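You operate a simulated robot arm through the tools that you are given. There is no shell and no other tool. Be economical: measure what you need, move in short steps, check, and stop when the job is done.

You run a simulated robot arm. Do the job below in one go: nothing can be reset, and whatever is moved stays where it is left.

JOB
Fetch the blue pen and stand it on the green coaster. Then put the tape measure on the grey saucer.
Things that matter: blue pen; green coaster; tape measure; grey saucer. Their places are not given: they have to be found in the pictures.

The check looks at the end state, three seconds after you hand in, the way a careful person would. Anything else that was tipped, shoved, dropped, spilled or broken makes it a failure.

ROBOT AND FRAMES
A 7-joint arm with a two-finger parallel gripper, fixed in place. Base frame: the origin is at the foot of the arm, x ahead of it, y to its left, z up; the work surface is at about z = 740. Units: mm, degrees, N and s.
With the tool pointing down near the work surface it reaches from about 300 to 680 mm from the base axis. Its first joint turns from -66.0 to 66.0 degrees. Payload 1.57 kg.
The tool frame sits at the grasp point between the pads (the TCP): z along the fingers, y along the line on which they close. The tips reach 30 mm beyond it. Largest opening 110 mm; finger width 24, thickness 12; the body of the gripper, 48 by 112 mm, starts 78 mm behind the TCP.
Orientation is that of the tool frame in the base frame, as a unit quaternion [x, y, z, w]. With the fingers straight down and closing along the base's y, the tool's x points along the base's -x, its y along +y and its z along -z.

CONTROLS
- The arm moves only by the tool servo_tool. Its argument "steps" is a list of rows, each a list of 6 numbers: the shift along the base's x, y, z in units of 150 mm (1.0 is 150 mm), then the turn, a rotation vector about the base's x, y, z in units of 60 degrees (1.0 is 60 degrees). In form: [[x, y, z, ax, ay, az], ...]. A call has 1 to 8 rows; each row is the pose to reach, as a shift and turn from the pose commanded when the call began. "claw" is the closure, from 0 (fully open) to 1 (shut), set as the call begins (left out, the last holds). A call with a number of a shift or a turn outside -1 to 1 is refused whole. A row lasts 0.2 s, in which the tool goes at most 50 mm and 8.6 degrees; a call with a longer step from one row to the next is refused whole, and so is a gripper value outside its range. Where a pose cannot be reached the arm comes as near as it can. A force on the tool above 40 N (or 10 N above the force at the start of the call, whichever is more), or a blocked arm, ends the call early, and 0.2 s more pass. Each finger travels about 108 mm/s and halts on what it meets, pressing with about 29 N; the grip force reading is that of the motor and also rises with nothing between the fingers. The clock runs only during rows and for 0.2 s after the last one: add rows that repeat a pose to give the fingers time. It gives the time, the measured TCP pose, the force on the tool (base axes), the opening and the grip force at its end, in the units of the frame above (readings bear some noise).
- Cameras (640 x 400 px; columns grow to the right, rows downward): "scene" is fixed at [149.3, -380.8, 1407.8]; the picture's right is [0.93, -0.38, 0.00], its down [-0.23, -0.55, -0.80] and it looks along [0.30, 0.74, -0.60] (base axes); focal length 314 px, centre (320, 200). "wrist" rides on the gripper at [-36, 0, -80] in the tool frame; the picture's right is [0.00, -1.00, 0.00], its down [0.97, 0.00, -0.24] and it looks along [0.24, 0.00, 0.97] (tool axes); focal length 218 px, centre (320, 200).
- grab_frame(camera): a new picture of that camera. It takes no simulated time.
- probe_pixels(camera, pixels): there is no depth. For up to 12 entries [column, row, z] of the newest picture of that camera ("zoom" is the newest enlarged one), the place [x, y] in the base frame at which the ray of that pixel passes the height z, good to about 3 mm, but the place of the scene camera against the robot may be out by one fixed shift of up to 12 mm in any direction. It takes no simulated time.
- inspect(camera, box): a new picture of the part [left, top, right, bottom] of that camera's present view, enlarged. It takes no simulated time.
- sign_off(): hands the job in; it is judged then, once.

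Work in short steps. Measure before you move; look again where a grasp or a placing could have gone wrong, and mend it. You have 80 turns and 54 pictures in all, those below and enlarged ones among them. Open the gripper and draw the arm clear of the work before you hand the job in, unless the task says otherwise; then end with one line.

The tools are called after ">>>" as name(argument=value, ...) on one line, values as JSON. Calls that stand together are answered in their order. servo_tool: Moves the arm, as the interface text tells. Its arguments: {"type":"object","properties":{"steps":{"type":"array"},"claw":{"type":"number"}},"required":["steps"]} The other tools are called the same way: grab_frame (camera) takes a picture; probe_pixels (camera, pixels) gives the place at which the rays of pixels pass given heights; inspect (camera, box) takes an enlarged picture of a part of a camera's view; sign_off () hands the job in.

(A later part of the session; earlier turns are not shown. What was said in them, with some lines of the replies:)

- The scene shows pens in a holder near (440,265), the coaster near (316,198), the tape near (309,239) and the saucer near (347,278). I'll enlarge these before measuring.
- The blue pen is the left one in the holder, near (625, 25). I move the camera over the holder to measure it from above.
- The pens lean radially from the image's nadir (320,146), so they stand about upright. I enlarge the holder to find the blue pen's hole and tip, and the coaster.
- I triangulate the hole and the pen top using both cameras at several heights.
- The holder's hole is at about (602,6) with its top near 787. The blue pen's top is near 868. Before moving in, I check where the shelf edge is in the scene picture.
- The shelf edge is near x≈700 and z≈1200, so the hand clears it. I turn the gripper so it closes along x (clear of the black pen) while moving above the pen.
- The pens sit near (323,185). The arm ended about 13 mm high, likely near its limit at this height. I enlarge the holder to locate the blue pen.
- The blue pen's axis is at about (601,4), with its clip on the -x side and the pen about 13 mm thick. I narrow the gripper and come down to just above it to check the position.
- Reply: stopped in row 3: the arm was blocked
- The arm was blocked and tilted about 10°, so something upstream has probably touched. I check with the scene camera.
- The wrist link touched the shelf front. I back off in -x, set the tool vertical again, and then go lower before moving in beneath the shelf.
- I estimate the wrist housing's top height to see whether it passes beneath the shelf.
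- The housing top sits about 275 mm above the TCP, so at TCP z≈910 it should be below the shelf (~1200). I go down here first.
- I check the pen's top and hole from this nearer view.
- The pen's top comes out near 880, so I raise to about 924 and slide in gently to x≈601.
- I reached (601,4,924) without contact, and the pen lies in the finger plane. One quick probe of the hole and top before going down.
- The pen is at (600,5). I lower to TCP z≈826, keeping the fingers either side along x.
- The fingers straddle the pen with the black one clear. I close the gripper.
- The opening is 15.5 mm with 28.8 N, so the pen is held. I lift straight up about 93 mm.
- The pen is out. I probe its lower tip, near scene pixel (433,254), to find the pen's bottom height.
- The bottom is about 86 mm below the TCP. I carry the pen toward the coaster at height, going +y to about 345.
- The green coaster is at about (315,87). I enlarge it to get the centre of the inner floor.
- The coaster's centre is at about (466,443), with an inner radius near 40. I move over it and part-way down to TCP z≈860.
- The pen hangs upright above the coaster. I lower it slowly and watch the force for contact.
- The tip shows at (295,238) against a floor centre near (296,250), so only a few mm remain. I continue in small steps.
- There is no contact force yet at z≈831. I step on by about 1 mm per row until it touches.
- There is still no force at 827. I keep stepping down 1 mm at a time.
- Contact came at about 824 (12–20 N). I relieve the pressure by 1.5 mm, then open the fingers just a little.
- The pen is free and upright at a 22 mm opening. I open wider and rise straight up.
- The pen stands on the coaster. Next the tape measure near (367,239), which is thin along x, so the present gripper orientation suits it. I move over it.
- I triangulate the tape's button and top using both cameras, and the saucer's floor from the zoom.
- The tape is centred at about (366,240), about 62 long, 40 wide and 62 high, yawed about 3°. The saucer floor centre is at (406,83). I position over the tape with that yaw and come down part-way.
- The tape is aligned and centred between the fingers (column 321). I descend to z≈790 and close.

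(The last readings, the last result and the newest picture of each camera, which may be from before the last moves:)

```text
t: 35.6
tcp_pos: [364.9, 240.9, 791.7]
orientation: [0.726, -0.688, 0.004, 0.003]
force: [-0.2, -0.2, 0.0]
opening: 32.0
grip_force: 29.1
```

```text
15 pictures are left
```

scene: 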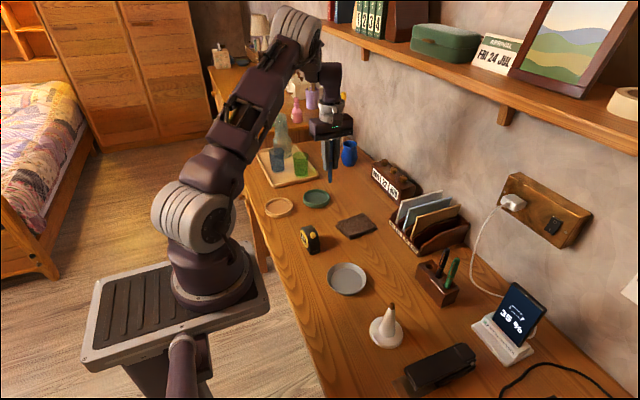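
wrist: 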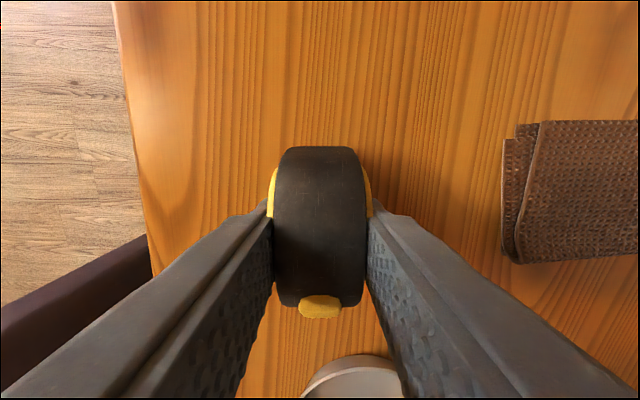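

It's held at 32 mm. I lift it 75 mm and probe the tape's ends relative to the TCP.

>>> servo_tool(steps=[[0, 0, 0.1, 0, 0, 0], [0, 0, 0.3, 0, 0, 0], [0, 0, 0.5, 0, 0, 0], [0, 0, 0.5, 0, 0, 0]])

>>> grab_frame(camera="wrist")

>>> inspect(camera="scene", box=[250, 180, 400, 300])

>>> probe_pixels(camera="wrist", pixels=[[319, 148, 877], [319, 303, 877], [272, 220, 877], [366, 220, 877]])

```text
t: 36.6
tcp_pos: [366.1, 240.5, 865.9]
orientation: [0.727, -0.687, 0.003, 0.004]
force: [-0.4, 0.1, -2.0]
opening: 31.7
grip_force: 28.6
```

```text
14 pictures are left
```

wrist: 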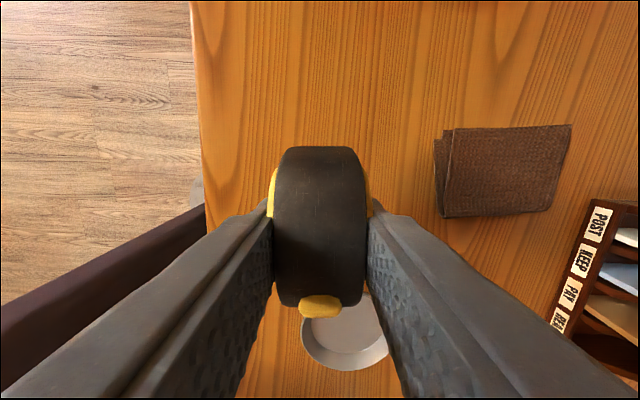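

```text
3.33 times, centred on (325, 240) of scene
```

zoom: 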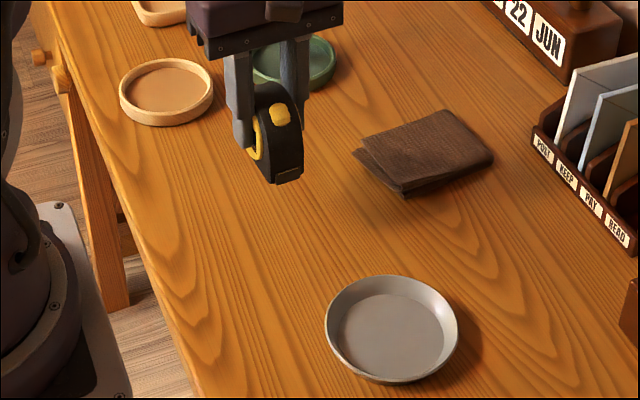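

```text
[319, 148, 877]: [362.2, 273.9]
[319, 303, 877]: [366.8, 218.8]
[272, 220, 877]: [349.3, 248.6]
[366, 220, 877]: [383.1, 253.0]
```

The tape spans about y 203–274, so its centre is about 2 mm on the -y side of the TCP. The fit in the saucer is snug, so I rise and pass beyond the saucer for an unobstructed, near-vertical look at it.

>>> servo_tool(steps=[[0, 0, 0.3, 0, 0, 0], [0, -0.1, 0.6, 0, 0, 0], [0.07, -0.35, 0.67, 0, 0, 0], [0.13, -0.6, 0.67, 0, 0, 0], [0.2, -0.8, 0.67, 0, 0, 0], [0.27, -1.0, 0.67, 0, 0, 0], [0.27, -1.0, 0.67, 0, 0, 0]])

>>> servo_tool(steps=[[0, -0.2, 0, 0, 0, 0], [0, -0.4, 0, 0, 0, 0], [0, -0.55, 0, 0, 0, 0], [0, -0.55, 0, 0, 0, 0], [0, -0.55, 0, 0, 0, 0]])

>>> grab_frame(camera="wrist")

```text
t: 38.2
tcp_pos: [406.9, 89.5, 963.6]
orientation: [0.727, -0.687, 0.005, 0.003]
force: [-0.6, -0.8, -2.5]
opening: 31.6
grip_force: 28.7
```

```text
t: 39.4
tcp_pos: [404.6, 5.7, 964.0]
orientation: [0.727, -0.687, 0.004, 0.003]
force: [0.2, -0.7, -3.8]
opening: 31.6
grip_force: 28.9
```

```text
12 pictures are left
```

wrist: 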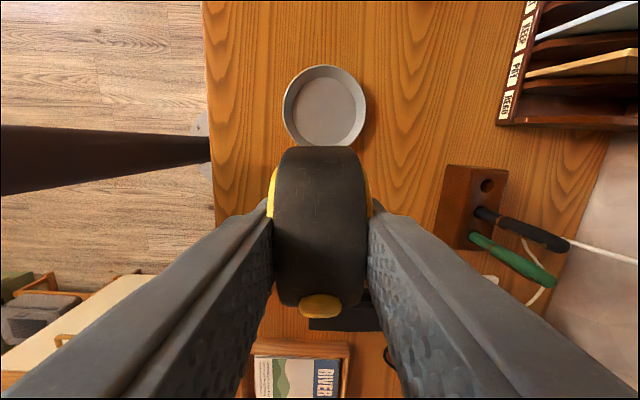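

>>> inspect(camera="wrist", box=[260, 50, 388, 160])

```text
3.64 times, centred on (324, 105) of wrist
```

zoom: 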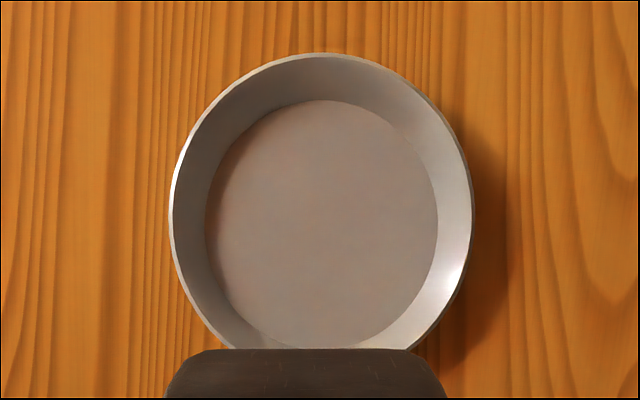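

>>> probe_pixels(camera="zoom", pixels=[[322, 222, 745], [322, 222, 745], [322, 222, 745], [207, 222, 745], [438, 222, 745], [322, 100, 745], [322, 100, 745], [170, 215, 762], [473, 200, 762], [318, 53, 762], [318, 53, 762]])

```text
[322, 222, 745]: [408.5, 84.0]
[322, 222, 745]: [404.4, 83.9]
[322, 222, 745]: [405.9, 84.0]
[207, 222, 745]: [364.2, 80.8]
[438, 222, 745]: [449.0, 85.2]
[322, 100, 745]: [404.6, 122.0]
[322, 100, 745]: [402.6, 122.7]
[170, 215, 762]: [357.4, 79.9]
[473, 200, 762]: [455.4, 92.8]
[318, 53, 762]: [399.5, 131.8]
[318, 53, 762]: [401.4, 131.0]
```

The saucer floor centre is (406,82.5), radius about 41. I move the TCP to (406,84.5) and go down to about z 820.

>>> servo_tool(steps=[[0.007, 0.2, 0, 0, 0, 0], [0.007, 0.4, 0, 0, 0, 0], [0.007, 0.527, 0, 0, 0, 0], [0.007, 0.527, -0.25, 0, 0, 0], [0.007, 0.527, -0.5, 0, 0, 0], [0.007, 0.527, -0.75, 0, 0, 0], [0.007, 0.527, -0.95, 0, 0, 0], [0.007, 0.527, -0.95, 0, 0, 0]])

>>> grab_frame(camera="wrist")

>>> inspect(camera="scene", box=[300, 210, 400, 310])

```text
t: 41.2
tcp_pos: [406.5, 85.2, 822.7]
orientation: [0.727, -0.686, 0.005, 0.003]
force: [0.2, -0.8, -3.2]
opening: 31.9
grip_force: 28.8
```

```text
10 pictures are left
```

wrist: 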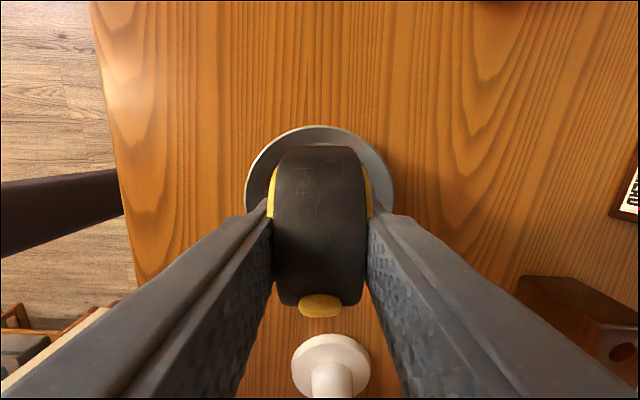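

```text
4.00 times, centred on (350, 260) of scene
```

zoom: 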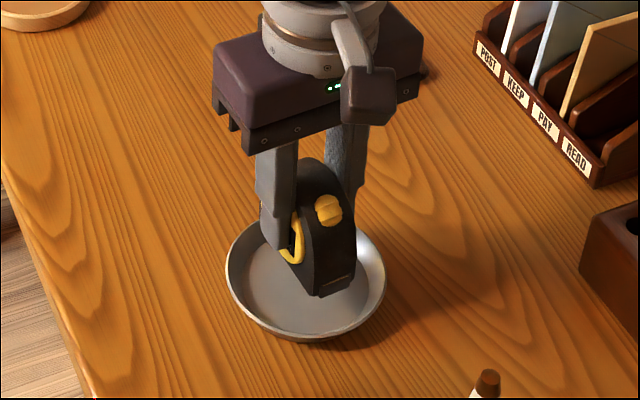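

The tape hangs over the saucer (rim columns 245–393, centred). I lower it gently and watch the force.

>>> servo_tool(steps=[[0, 0, -0.05, 0, 0, 0], [0, 0, -0.09, 0, 0, 0], [0, 0, -0.12, 0, 0, 0], [0, 0, -0.12, 0, 0, 0]])

>>> servo_tool(steps=[[0, 0, -0.013, 0, 0, 0], [0, 0, -0.026, 0, 0, 0], [0, 0, -0.026, 0, 0, 0]])

>>> inspect(camera="scene", box=[310, 230, 390, 310])

```text
t: 42.2
tcp_pos: [407.1, 87.0, 805.5]
orientation: [0.727, -0.687, 0.004, 0.004]
force: [-1.3, 0.9, -1.9]
opening: 31.8
grip_force: 29.2
```

```text
t: 43.0
tcp_pos: [407.7, 86.1, 802.7]
orientation: [0.727, -0.687, 0.004, 0.004]
force: [-0.5, -0.3, -2.3]
opening: 31.9
grip_force: 28.9
```

```text
5.00 times, centred on (350, 270) of scene
```

zoom: 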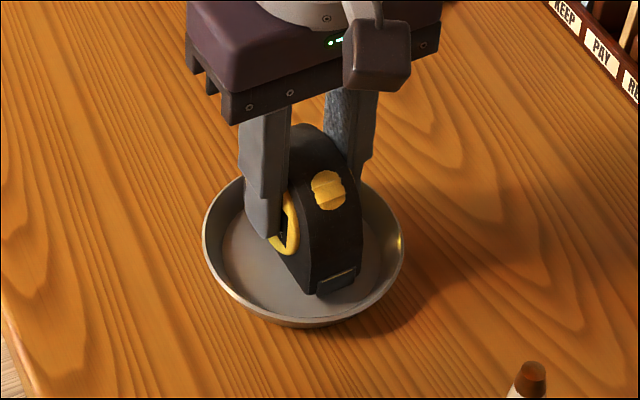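

No contact yet (force still about the tape's weight). I continue by ~1–1.5 mm steps.

>>> servo_tool(steps=[[0, 0, -0.01, 0, 0, 0], [0, 0, -0.016, 0, 0, 0], [0, 0, -0.016, 0, 0, 0]])

>>> servo_tool(steps=[[0, 0, -0.01, 0, 0, 0], [0, 0, -0.01, 0, 0, 0]])

>>> servo_tool(steps=[[0, 0, -0.01, 0, 0, 0], [0, 0, -0.01, 0, 0, 0]])

```text
t: 43.8
tcp_pos: [407.1, 85.7, 800.8]
orientation: [0.726, -0.687, 0.004, 0.004]
force: [0.0, -0.1, -2.6]
opening: 31.7
grip_force: 29.0
```

```text
t: 44.4
tcp_pos: [406.1, 86.9, 797.9]
orientation: [0.726, -0.688, 0.002, 0.003]
force: [-0.6, 0.7, -2.3]
opening: 31.5
grip_force: 28.6
```

```text
t: 45.0
tcp_pos: [406.6, 87.0, 796.9]
orientation: [0.726, -0.687, 0.004, 0.003]
force: [-0.1, -0.6, -3.9]
opening: 31.7
grip_force: 29.7
```

>>> inspect(camera="scene", box=[310, 230, 390, 310])

>>> servo_tool(steps=[[0, 0, -0.008, 0, 0, 0], [0, 0, -0.008, 0, 0, 0]])

```text
5.00 times, centred on (350, 270) of scene
```

zoom: 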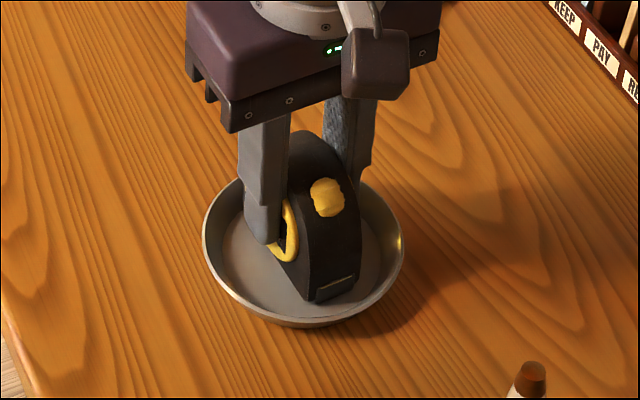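

```text
t: 45.6
tcp_pos: [407.8, 86.7, 796.5]
orientation: [0.726, -0.687, 0.004, 0.003]
force: [-1.9, 0.6, 7.6]
opening: 31.6
grip_force: 29.3
```

Contact at about 796 (force +7.6 N), which matches the saucer floor. I ease off slightly and release gently.

>>> servo_tool(steps=[[0, 0, 0.005, 0, 0, 0], [0, 0, 0.005, 0, 0, 0]])

>>> servo_tool(steps=[[0, 0, 0, 0, 0, 0], [0, 0, 0, 0, 0, 0], [0, 0, 0, 0, 0, 0]], claw=0.62)

>>> inspect(camera="scene", box=[310, 230, 390, 310])

>>> grab_frame(camera="wrist")

```text
t: 46.2
tcp_pos: [407.4, 87.2, 795.7]
orientation: [0.726, -0.688, 0.004, 0.004]
force: [-0.4, -0.3, -3.3]
opening: 32.0
grip_force: 28.8
```

```text
t: 47.0
tcp_pos: [406.4, 86.3, 797.5]
orientation: [0.727, -0.686, 0.003, 0.004]
force: [0.6, 0.7, 0.4]
opening: 42.0
grip_force: 0.0
```

```text
5.00 times, centred on (350, 270) of scene
```

zoom: 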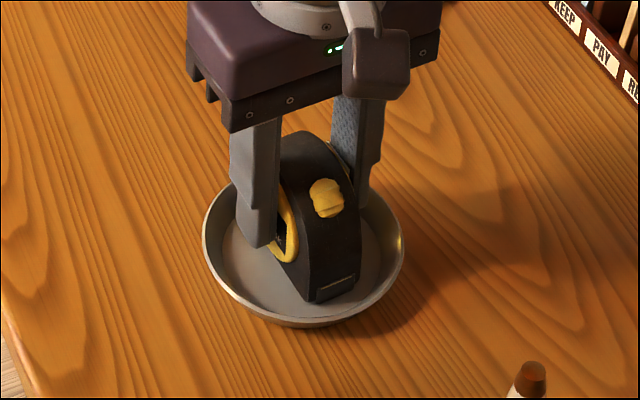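

```text
5 pictures are left
```

wrist: 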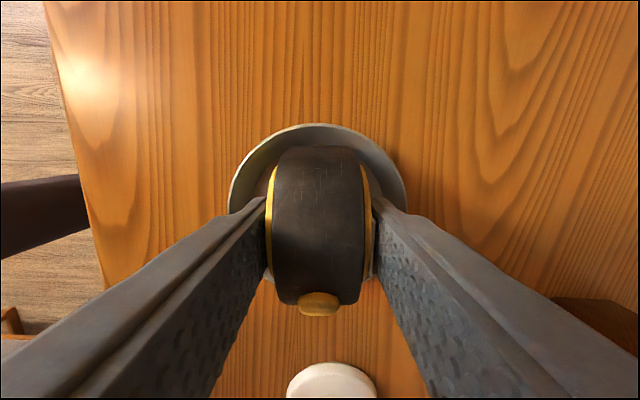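

The tape stays upright in the saucer. I rise straight up and look.

>>> servo_tool(steps=[[0, 0, 0.05, 0, 0, 0], [0, 0, 0.15, 0, 0, 0], [0, 0, 0.3, 0, 0, 0], [0, 0, 0.5, 0, 0, 0], [0, 0, 0.75, 0, 0, 0], [0, 0, 1.0, 0, 0, 0], [0, 0, 1.0, 0, 0, 0]])

>>> servo_tool(steps=[[-0.1, 0.2, 0.2, 0, 0, 0], [-0.2, 0.4, 0.4, 0, 0, 0], [-0.3, 0.5, 0.6, 0, 0, 0], [-0.3, 0.5, 0.6, 0, 0, 0]], claw=0.0)

>>> inspect(camera="scene", box=[260, 150, 460, 320])

```text
t: 48.6
tcp_pos: [407.0, 84.3, 946.6]
orientation: [0.726, -0.687, 0.003, 0.004]
force: [-0.2, 0.5, -0.2]
opening: 41.8
grip_force: 0.0
```

```text
t: 49.6
tcp_pos: [362.2, 162.1, 1037.8]
orientation: [0.727, -0.687, 0.004, 0.005]
force: [-1.0, 0.0, -0.6]
opening: 109.8
grip_force: 0.1
```

```text
2.35 times, centred on (360, 235) of scene
```

zoom: 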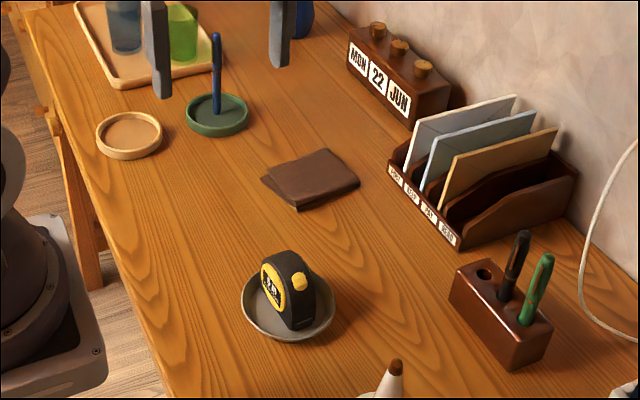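

Both objects are in place. One last full view to confirm that nothing on the shelf was disturbed by the earlier contact.

>>> grab_frame(camera="scene")

```text
3 pictures are left
```

scene: 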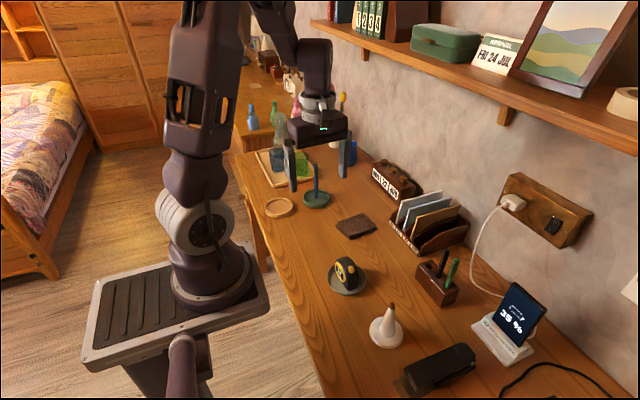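

The pen stands on the coaster, the tape is on the saucer, and everything else is where it started. I hand in.

>>> sign_off()

```text
The job is handed in.
```

The blue pen is standing on the green coaster and the tape measure is on the grey saucer; the wrist bumped the shelf edge once, but the final picture shows nothing else moved.
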